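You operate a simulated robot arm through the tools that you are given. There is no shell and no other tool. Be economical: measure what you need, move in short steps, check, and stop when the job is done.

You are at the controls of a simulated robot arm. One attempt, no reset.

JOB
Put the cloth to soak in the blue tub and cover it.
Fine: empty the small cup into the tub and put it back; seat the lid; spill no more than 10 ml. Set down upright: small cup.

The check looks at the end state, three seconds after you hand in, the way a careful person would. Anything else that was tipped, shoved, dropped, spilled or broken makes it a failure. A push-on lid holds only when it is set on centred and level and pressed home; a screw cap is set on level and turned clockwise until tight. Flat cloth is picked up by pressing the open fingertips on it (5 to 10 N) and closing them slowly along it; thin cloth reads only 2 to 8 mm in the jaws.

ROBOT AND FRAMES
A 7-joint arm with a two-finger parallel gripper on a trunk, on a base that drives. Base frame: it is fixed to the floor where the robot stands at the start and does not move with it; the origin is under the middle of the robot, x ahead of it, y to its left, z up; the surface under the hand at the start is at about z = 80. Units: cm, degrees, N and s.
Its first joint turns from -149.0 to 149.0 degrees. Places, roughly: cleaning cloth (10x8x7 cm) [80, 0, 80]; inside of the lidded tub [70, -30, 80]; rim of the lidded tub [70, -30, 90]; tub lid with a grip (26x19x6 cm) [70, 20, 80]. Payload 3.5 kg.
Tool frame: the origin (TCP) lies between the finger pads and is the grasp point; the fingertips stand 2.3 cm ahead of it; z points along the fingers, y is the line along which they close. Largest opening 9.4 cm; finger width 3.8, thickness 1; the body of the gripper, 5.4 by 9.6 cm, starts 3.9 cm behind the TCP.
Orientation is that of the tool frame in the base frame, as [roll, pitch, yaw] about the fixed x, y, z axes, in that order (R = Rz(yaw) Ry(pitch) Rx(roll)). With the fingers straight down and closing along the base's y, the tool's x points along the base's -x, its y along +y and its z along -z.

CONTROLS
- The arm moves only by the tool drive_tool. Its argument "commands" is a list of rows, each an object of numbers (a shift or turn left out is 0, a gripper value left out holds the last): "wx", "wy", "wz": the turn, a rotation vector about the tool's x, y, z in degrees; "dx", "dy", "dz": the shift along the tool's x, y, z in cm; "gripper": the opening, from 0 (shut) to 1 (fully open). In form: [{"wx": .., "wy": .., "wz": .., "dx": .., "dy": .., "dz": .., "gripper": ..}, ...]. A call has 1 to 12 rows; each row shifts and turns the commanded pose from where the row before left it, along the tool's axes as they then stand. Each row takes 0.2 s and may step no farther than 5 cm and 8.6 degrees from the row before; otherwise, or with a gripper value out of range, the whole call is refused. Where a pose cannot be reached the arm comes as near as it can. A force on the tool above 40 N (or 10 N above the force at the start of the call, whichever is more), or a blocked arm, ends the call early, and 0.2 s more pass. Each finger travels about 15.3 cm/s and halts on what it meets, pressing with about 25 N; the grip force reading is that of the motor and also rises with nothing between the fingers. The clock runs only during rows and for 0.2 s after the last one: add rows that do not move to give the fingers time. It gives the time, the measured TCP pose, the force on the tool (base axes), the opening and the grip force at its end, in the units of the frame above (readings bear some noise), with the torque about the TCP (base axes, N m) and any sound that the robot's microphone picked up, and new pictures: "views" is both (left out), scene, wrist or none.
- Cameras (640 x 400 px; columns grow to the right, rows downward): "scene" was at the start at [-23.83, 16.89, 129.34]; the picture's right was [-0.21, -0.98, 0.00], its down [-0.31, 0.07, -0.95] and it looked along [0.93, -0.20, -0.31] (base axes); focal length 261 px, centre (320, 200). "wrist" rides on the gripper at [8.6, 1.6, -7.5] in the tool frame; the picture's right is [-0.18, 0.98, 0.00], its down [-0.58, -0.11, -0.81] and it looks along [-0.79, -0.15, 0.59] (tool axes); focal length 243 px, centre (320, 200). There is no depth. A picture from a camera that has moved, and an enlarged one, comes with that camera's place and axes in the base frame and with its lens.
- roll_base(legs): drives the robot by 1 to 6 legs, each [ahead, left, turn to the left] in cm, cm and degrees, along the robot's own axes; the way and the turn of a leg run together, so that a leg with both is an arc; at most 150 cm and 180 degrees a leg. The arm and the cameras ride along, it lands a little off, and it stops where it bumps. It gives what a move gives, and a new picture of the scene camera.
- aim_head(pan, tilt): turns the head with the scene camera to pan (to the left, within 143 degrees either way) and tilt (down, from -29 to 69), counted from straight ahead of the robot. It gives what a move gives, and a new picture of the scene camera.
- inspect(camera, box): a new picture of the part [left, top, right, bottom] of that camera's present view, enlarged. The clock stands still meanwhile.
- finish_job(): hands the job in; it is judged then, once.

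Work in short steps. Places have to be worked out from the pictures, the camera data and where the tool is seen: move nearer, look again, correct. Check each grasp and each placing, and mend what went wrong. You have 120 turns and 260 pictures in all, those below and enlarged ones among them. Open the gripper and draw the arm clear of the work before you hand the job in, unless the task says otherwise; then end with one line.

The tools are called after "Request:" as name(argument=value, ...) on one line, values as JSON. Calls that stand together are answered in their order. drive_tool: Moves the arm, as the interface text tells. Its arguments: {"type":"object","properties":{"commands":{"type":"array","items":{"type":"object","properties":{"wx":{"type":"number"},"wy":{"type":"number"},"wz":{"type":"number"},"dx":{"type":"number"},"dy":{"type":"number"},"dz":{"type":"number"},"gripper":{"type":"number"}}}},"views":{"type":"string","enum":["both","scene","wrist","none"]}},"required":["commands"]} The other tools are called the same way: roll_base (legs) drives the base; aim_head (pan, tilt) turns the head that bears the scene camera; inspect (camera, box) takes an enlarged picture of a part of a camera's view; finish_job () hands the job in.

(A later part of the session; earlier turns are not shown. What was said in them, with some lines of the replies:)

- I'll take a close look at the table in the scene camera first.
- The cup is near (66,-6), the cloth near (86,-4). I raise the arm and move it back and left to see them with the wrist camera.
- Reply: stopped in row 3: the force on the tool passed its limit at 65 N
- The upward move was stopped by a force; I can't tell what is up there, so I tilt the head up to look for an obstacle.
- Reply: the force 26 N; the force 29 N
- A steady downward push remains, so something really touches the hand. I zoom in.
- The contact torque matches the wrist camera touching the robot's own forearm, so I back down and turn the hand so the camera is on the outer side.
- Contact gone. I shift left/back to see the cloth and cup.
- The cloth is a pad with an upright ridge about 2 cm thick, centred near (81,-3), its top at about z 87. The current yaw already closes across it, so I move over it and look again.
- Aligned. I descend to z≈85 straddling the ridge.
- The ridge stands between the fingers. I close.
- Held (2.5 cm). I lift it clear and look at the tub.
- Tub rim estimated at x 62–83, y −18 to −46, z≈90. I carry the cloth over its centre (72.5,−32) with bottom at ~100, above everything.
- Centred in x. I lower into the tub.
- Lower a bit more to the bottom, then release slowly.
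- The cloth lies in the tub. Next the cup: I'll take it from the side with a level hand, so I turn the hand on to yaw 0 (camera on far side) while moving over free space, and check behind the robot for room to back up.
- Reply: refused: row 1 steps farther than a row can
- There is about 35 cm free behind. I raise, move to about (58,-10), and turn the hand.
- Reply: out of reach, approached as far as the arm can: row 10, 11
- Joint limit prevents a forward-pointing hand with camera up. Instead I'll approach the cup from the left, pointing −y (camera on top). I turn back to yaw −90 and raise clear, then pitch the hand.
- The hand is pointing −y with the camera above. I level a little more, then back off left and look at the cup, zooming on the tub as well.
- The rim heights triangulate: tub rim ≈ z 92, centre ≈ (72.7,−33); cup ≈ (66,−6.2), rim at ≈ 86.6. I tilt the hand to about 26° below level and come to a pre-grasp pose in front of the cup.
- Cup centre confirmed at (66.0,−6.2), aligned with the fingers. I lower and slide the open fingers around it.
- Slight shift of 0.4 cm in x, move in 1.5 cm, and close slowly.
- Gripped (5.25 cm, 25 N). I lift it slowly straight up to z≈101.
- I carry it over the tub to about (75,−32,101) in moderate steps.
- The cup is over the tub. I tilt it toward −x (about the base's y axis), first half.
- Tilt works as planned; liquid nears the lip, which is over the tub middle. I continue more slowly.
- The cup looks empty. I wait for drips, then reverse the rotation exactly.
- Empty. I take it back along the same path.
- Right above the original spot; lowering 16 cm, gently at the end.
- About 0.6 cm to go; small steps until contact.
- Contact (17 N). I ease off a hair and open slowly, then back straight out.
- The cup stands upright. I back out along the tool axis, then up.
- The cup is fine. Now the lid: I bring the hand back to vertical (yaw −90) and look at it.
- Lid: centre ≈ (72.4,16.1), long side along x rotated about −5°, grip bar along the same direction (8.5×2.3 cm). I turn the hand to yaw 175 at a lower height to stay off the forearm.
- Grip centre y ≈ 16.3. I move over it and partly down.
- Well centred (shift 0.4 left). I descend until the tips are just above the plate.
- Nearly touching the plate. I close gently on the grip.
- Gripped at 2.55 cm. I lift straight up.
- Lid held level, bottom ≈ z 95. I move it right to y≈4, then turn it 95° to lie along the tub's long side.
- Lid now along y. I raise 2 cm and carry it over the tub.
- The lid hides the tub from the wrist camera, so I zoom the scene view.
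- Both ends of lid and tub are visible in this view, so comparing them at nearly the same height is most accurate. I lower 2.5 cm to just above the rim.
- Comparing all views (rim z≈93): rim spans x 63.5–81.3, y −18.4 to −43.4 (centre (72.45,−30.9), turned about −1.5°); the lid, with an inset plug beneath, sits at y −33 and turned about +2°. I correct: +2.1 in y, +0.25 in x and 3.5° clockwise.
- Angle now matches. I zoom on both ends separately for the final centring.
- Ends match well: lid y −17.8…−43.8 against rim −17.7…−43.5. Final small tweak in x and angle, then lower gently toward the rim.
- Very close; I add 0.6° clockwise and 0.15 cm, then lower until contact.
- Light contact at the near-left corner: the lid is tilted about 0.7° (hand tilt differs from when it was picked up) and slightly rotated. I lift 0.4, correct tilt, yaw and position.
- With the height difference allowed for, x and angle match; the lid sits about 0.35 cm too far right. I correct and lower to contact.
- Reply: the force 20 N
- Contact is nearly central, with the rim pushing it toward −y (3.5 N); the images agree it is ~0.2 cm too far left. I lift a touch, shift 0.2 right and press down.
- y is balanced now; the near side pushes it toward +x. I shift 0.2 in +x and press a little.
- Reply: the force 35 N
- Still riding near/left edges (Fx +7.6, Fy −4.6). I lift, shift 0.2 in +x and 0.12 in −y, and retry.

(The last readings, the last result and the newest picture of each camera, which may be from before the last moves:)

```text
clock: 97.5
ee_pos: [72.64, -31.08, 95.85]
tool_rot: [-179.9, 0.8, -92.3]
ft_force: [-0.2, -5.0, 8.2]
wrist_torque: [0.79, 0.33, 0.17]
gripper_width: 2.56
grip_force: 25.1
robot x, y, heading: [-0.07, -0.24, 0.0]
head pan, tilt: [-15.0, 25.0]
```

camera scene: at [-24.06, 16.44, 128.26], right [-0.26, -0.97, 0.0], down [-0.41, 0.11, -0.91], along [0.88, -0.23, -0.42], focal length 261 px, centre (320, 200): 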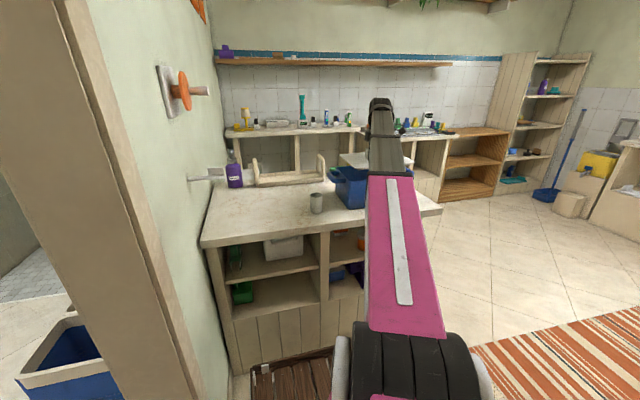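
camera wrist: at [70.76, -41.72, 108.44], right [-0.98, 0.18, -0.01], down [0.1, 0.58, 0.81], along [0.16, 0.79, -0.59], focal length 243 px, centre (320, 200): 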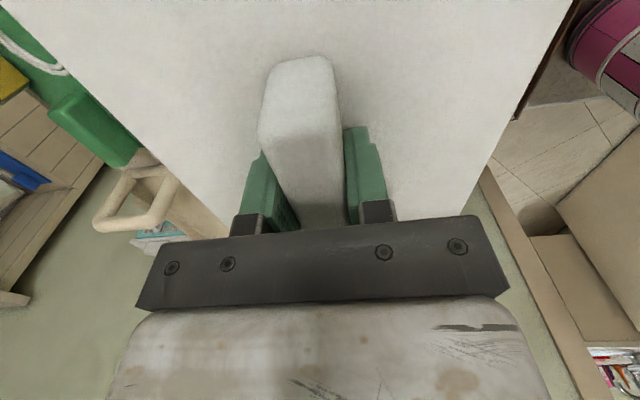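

Now it goes lower with only 8 N: the plug is entering; only the left end rubs. I shift 0.12 to −y and continue down.

Request:
drive_tool(commands=[{"dx": 0.12}, {"dz": 0.15}, {"dz": 0.15}, {}], views="none")

Request:
inspect(camera="scene", box=[328, 152, 368, 186])

Request:
inspect(camera="scene", box=[392, 155, 420, 182])

```text
clock: 98.5
ee_pos: [72.56, -31.32, 95.5]
tool_rot: [-180.0, 0.8, -92.3]
ft_force: [-1.1, -10.4, 14.8]
wrist_torque: [0.3, 0.16, 0.38]
gripper_width: 2.58
grip_force: 25.0
robot x, y, heading: [-0.15, -0.01, 0.2]
head pan, tilt: [-15.0, 25.0]
```

```text
11.76 times, centred on (348, 169) of scene
camera zoom: at [-24.1, 16.42, 128.26], right [-0.26, -0.97, 0.0], down [-0.41, 0.11, -0.91], along [0.88, -0.23, -0.42], focal length 3070 px, centre (-9, 565)
```

zoom: 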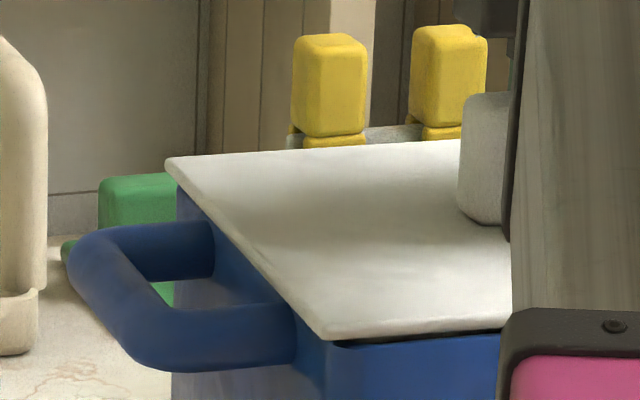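

```text
14.81 times, centred on (406, 168) of scene
camera zoom: at [-24.1, 16.42, 128.26], right [-0.26, -0.97, 0.0], down [-0.41, 0.11, -0.91], along [0.88, -0.23, -0.42], focal length 3866 px, centre (-954, 667)
```

zoom: 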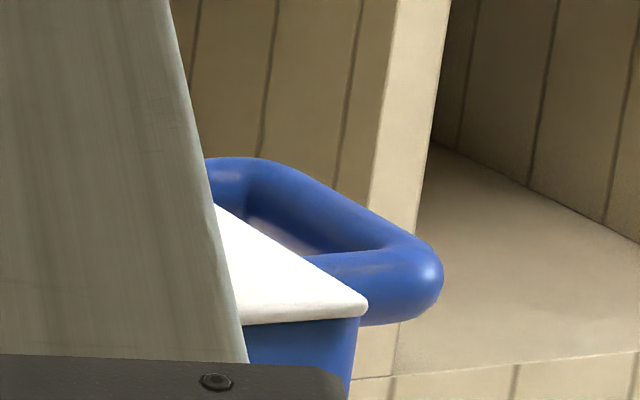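

The plug is inside the rim on both sides. I relieve the side force (another 0.15 to −y) and press down.

Request:
drive_tool(commands=[{"dx": 0.15}, {"dz": 0.15}, {"dz": 0.15}, {"dz": 0.15}, {}], views="none")

Request:
inspect(camera="scene", box=[320, 150, 430, 220])

```text
clock: 99.3
ee_pos: [72.58, -31.34, 95.27]
tool_rot: [-179.9, 0.7, -92.4]
ft_force: [-2.7, 1.9, 13.2]
wrist_torque: [-0.28, 0.3, 0.06]
gripper_width: 2.57
grip_force: 25.4
robot x, y, heading: [-0.04, 0.21, 0.1]
head pan, tilt: [-15.0, 25.0]
stopped in row 4: the force on the tool passed its limit at 44 N (the readings are from after the stop); the commanded pose is now the measured one
```

```text
5.71 times, centred on (375, 185) of scene
camera zoom: at [-24.1, 16.47, 128.25], right [-0.26, -0.97, 0.0], down [-0.41, 0.11, -0.91], along [0.88, -0.23, -0.42], focal length 1491 px, centre (6, 286)
```

zoom: 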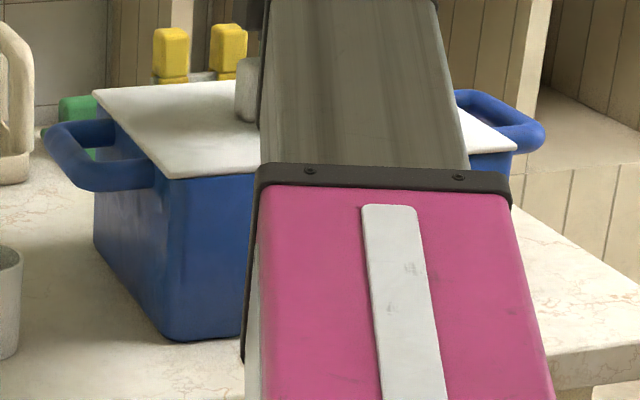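

The lid looks flush. I press once more and check both ends for gaps.

Request:
drive_tool(commands=[{"dz": 0.1}, {"dz": 0.1}, {"dz": 0.1}, {}], views="none")

Request:
inspect(camera="scene", box=[328, 152, 368, 186])

Request:
inspect(camera="scene", box=[392, 155, 420, 182])

```text
clock: 100.0
ee_pos: [72.57, -31.29, 95.33]
tool_rot: [-179.8, 0.7, -92.3]
ft_force: [-1.9, 1.5, 12.5]
wrist_torque: [-0.3, 0.42, 0.05]
gripper_width: 2.56
grip_force: 24.7
robot x, y, heading: [0.03, -0.12, 0.2]
head pan, tilt: [-15.0, 25.0]
stopped in row 3: the force on the tool passed its limit at 43 N (the readings are from after the stop); the commanded pose is now the measured one
```

```text
11.76 times, centred on (348, 169) of scene
camera zoom: at [-24.1, 16.47, 128.25], right [-0.26, -0.97, 0.0], down [-0.41, 0.11, -0.91], along [0.88, -0.23, -0.42], focal length 3070 px, centre (-9, 565)
```

zoom: 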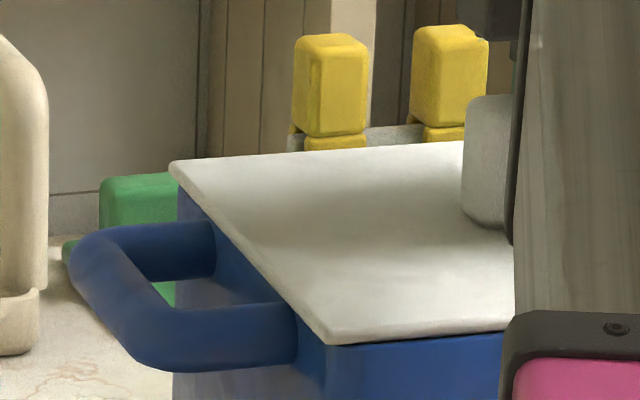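

```text
14.81 times, centred on (406, 168) of scene
camera zoom: at [-24.1, 16.47, 128.25], right [-0.26, -0.97, 0.0], down [-0.41, 0.11, -0.91], along [0.88, -0.23, -0.42], focal length 3866 px, centre (-954, 667)
```

zoom: 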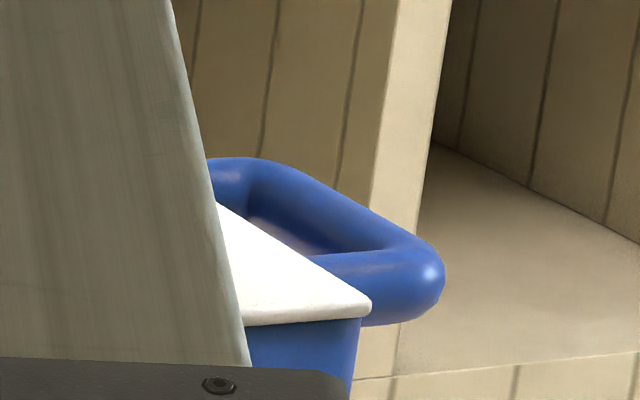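

Flush at both ends against a hard stop. I release and rise, then view from above.

Request:
drive_tool(commands=[{"dz": -0.05, "gripper": 0.35}, {"gripper": 0.5}, {"gripper": 0.8}, {}, {"dz": -2}, {"dz": -3}, {"dz": -3}, {"dz": -3}, {}], views="wrist")

```text
clock: 102.0
ee_pos: [72.42, -31.61, 106.27]
tool_rot: [-179.8, 0.7, -92.3]
ft_force: [0.3, 0.7, 0.2]
wrist_torque: [0.03, -0.02, -0.01]
gripper_width: 7.5
grip_force: 0.1
robot x, y, heading: [0.48, 0.21, 0.0]
head pan, tilt: [-15.0, 25.0]
camera wrist: at [70.52, -40.3, 113.61], right [-0.97, 0.22, 0.0], down [0.13, 0.57, 0.81], along [0.18, 0.79, -0.58], focal length 243 px, centre (320, 200)
```

wrist: 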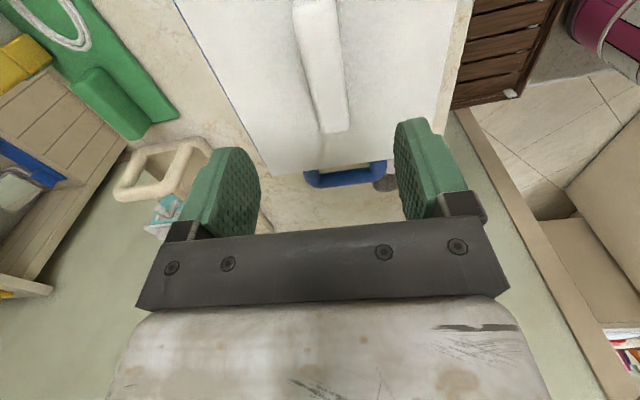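

Lid on, cup behind it. I move the arm left/up out of the way and view the whole tub.

Request:
drive_tool(commands=[{"dz": -2, "dx": -2}, {"dx": -4.5}, {"dx": -4.5}, {"dx": -4.5}, {"dx": -4.5}, {"dx": -4.5}, {"dx": -4.5}, {"dx": -4.5}, {"dx": -2}, {}], views="none")

Request:
inspect(camera="scene", box=[300, 140, 440, 228])

```text
clock: 104.2
ee_pos: [73.93, 4.08, 108.8]
tool_rot: [-179.9, 0.7, -92.3]
ft_force: [-0.2, -0.3, 0.4]
wrist_torque: [-0.03, -0.01, 0.0]
gripper_width: 7.52
grip_force: 0.1
robot x, y, heading: [0.12, -0.23, -0.1]
head pan, tilt: [-15.0, 25.0]
```

```text
4.55 times, centred on (370, 184) of scene
camera zoom: at [-24.06, 16.45, 128.26], right [-0.26, -0.97, 0.0], down [-0.41, 0.11, -0.91], along [0.88, -0.23, -0.42], focal length 1186 px, centre (93, 273)
```

zoom: 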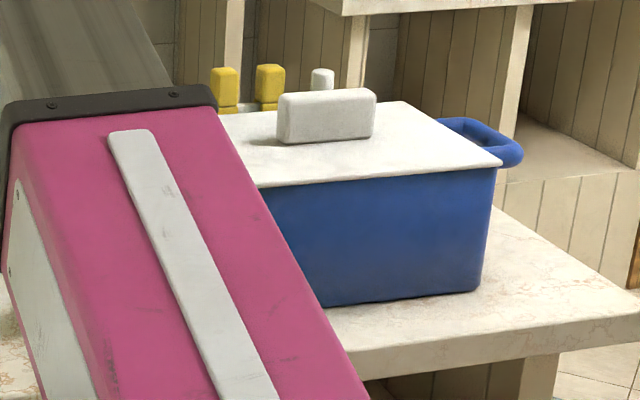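

Request:
inspect(camera="scene", box=[355, 160, 415, 190])

Request:
drive_tool(commands=[{"wy": 8}, {"wy": 8}, {"wy": 8}, {"wy": 8}, {"wy": 8}, {"wy": 8}, {"wy": 8}, {}], views="wrist")

```text
10.67 times, centred on (385, 175) of scene
camera zoom: at [-24.06, 16.45, 128.26], right [-0.26, -0.97, 0.0], down [-0.41, 0.11, -0.91], along [0.88, -0.23, -0.42], focal length 2783 px, centre (-373, 467)
```

zoom: 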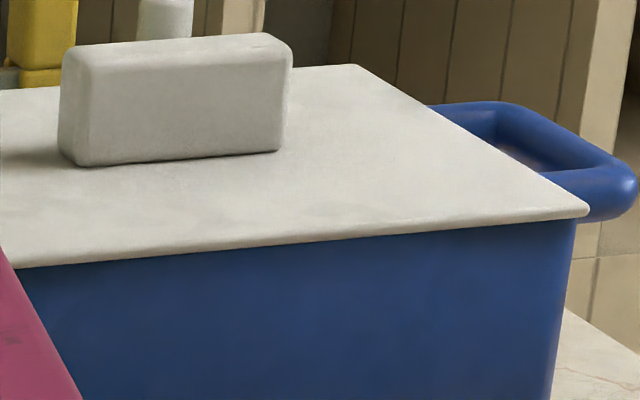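

```text
clock: 106.0
ee_pos: [74.27, 4.01, 108.75]
tool_rot: [-179.7, -55.4, -92.6]
ft_force: [0.0, -0.6, 0.0]
wrist_torque: [-0.02, -0.04, -0.03]
gripper_width: 7.52
grip_force: 0.1
robot x, y, heading: [0.03, -0.54, 0.1]
head pan, tilt: [-15.0, 25.0]
camera wrist: at [72.57, 5.25, 120.15], right [-0.98, 0.14, -0.15], down [0.15, 0.99, -0.02], along [0.15, -0.04, -0.99], focal length 243 px, centre (320, 200)
```

wrist: 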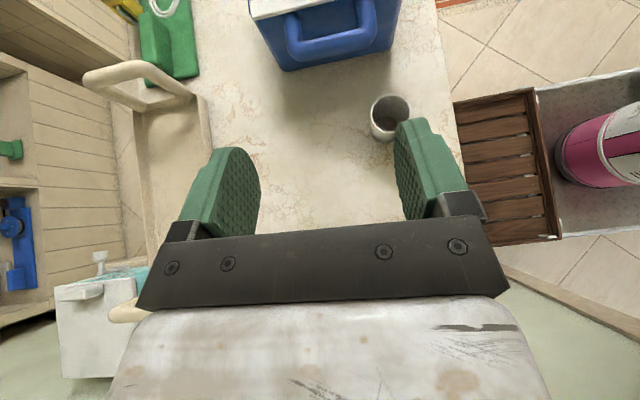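

The lid sits flush, the cup stands upright at its place, the table is dry, and the arm is clear and open. I hand in.

Request:
finish_job()

```text
The job is handed in.
```

The cloth is soaking in the blue tub with the small cup's water poured in. The cup is back in its place, upright and empty. The lid is pressed down flush all round, and I saw no spills.
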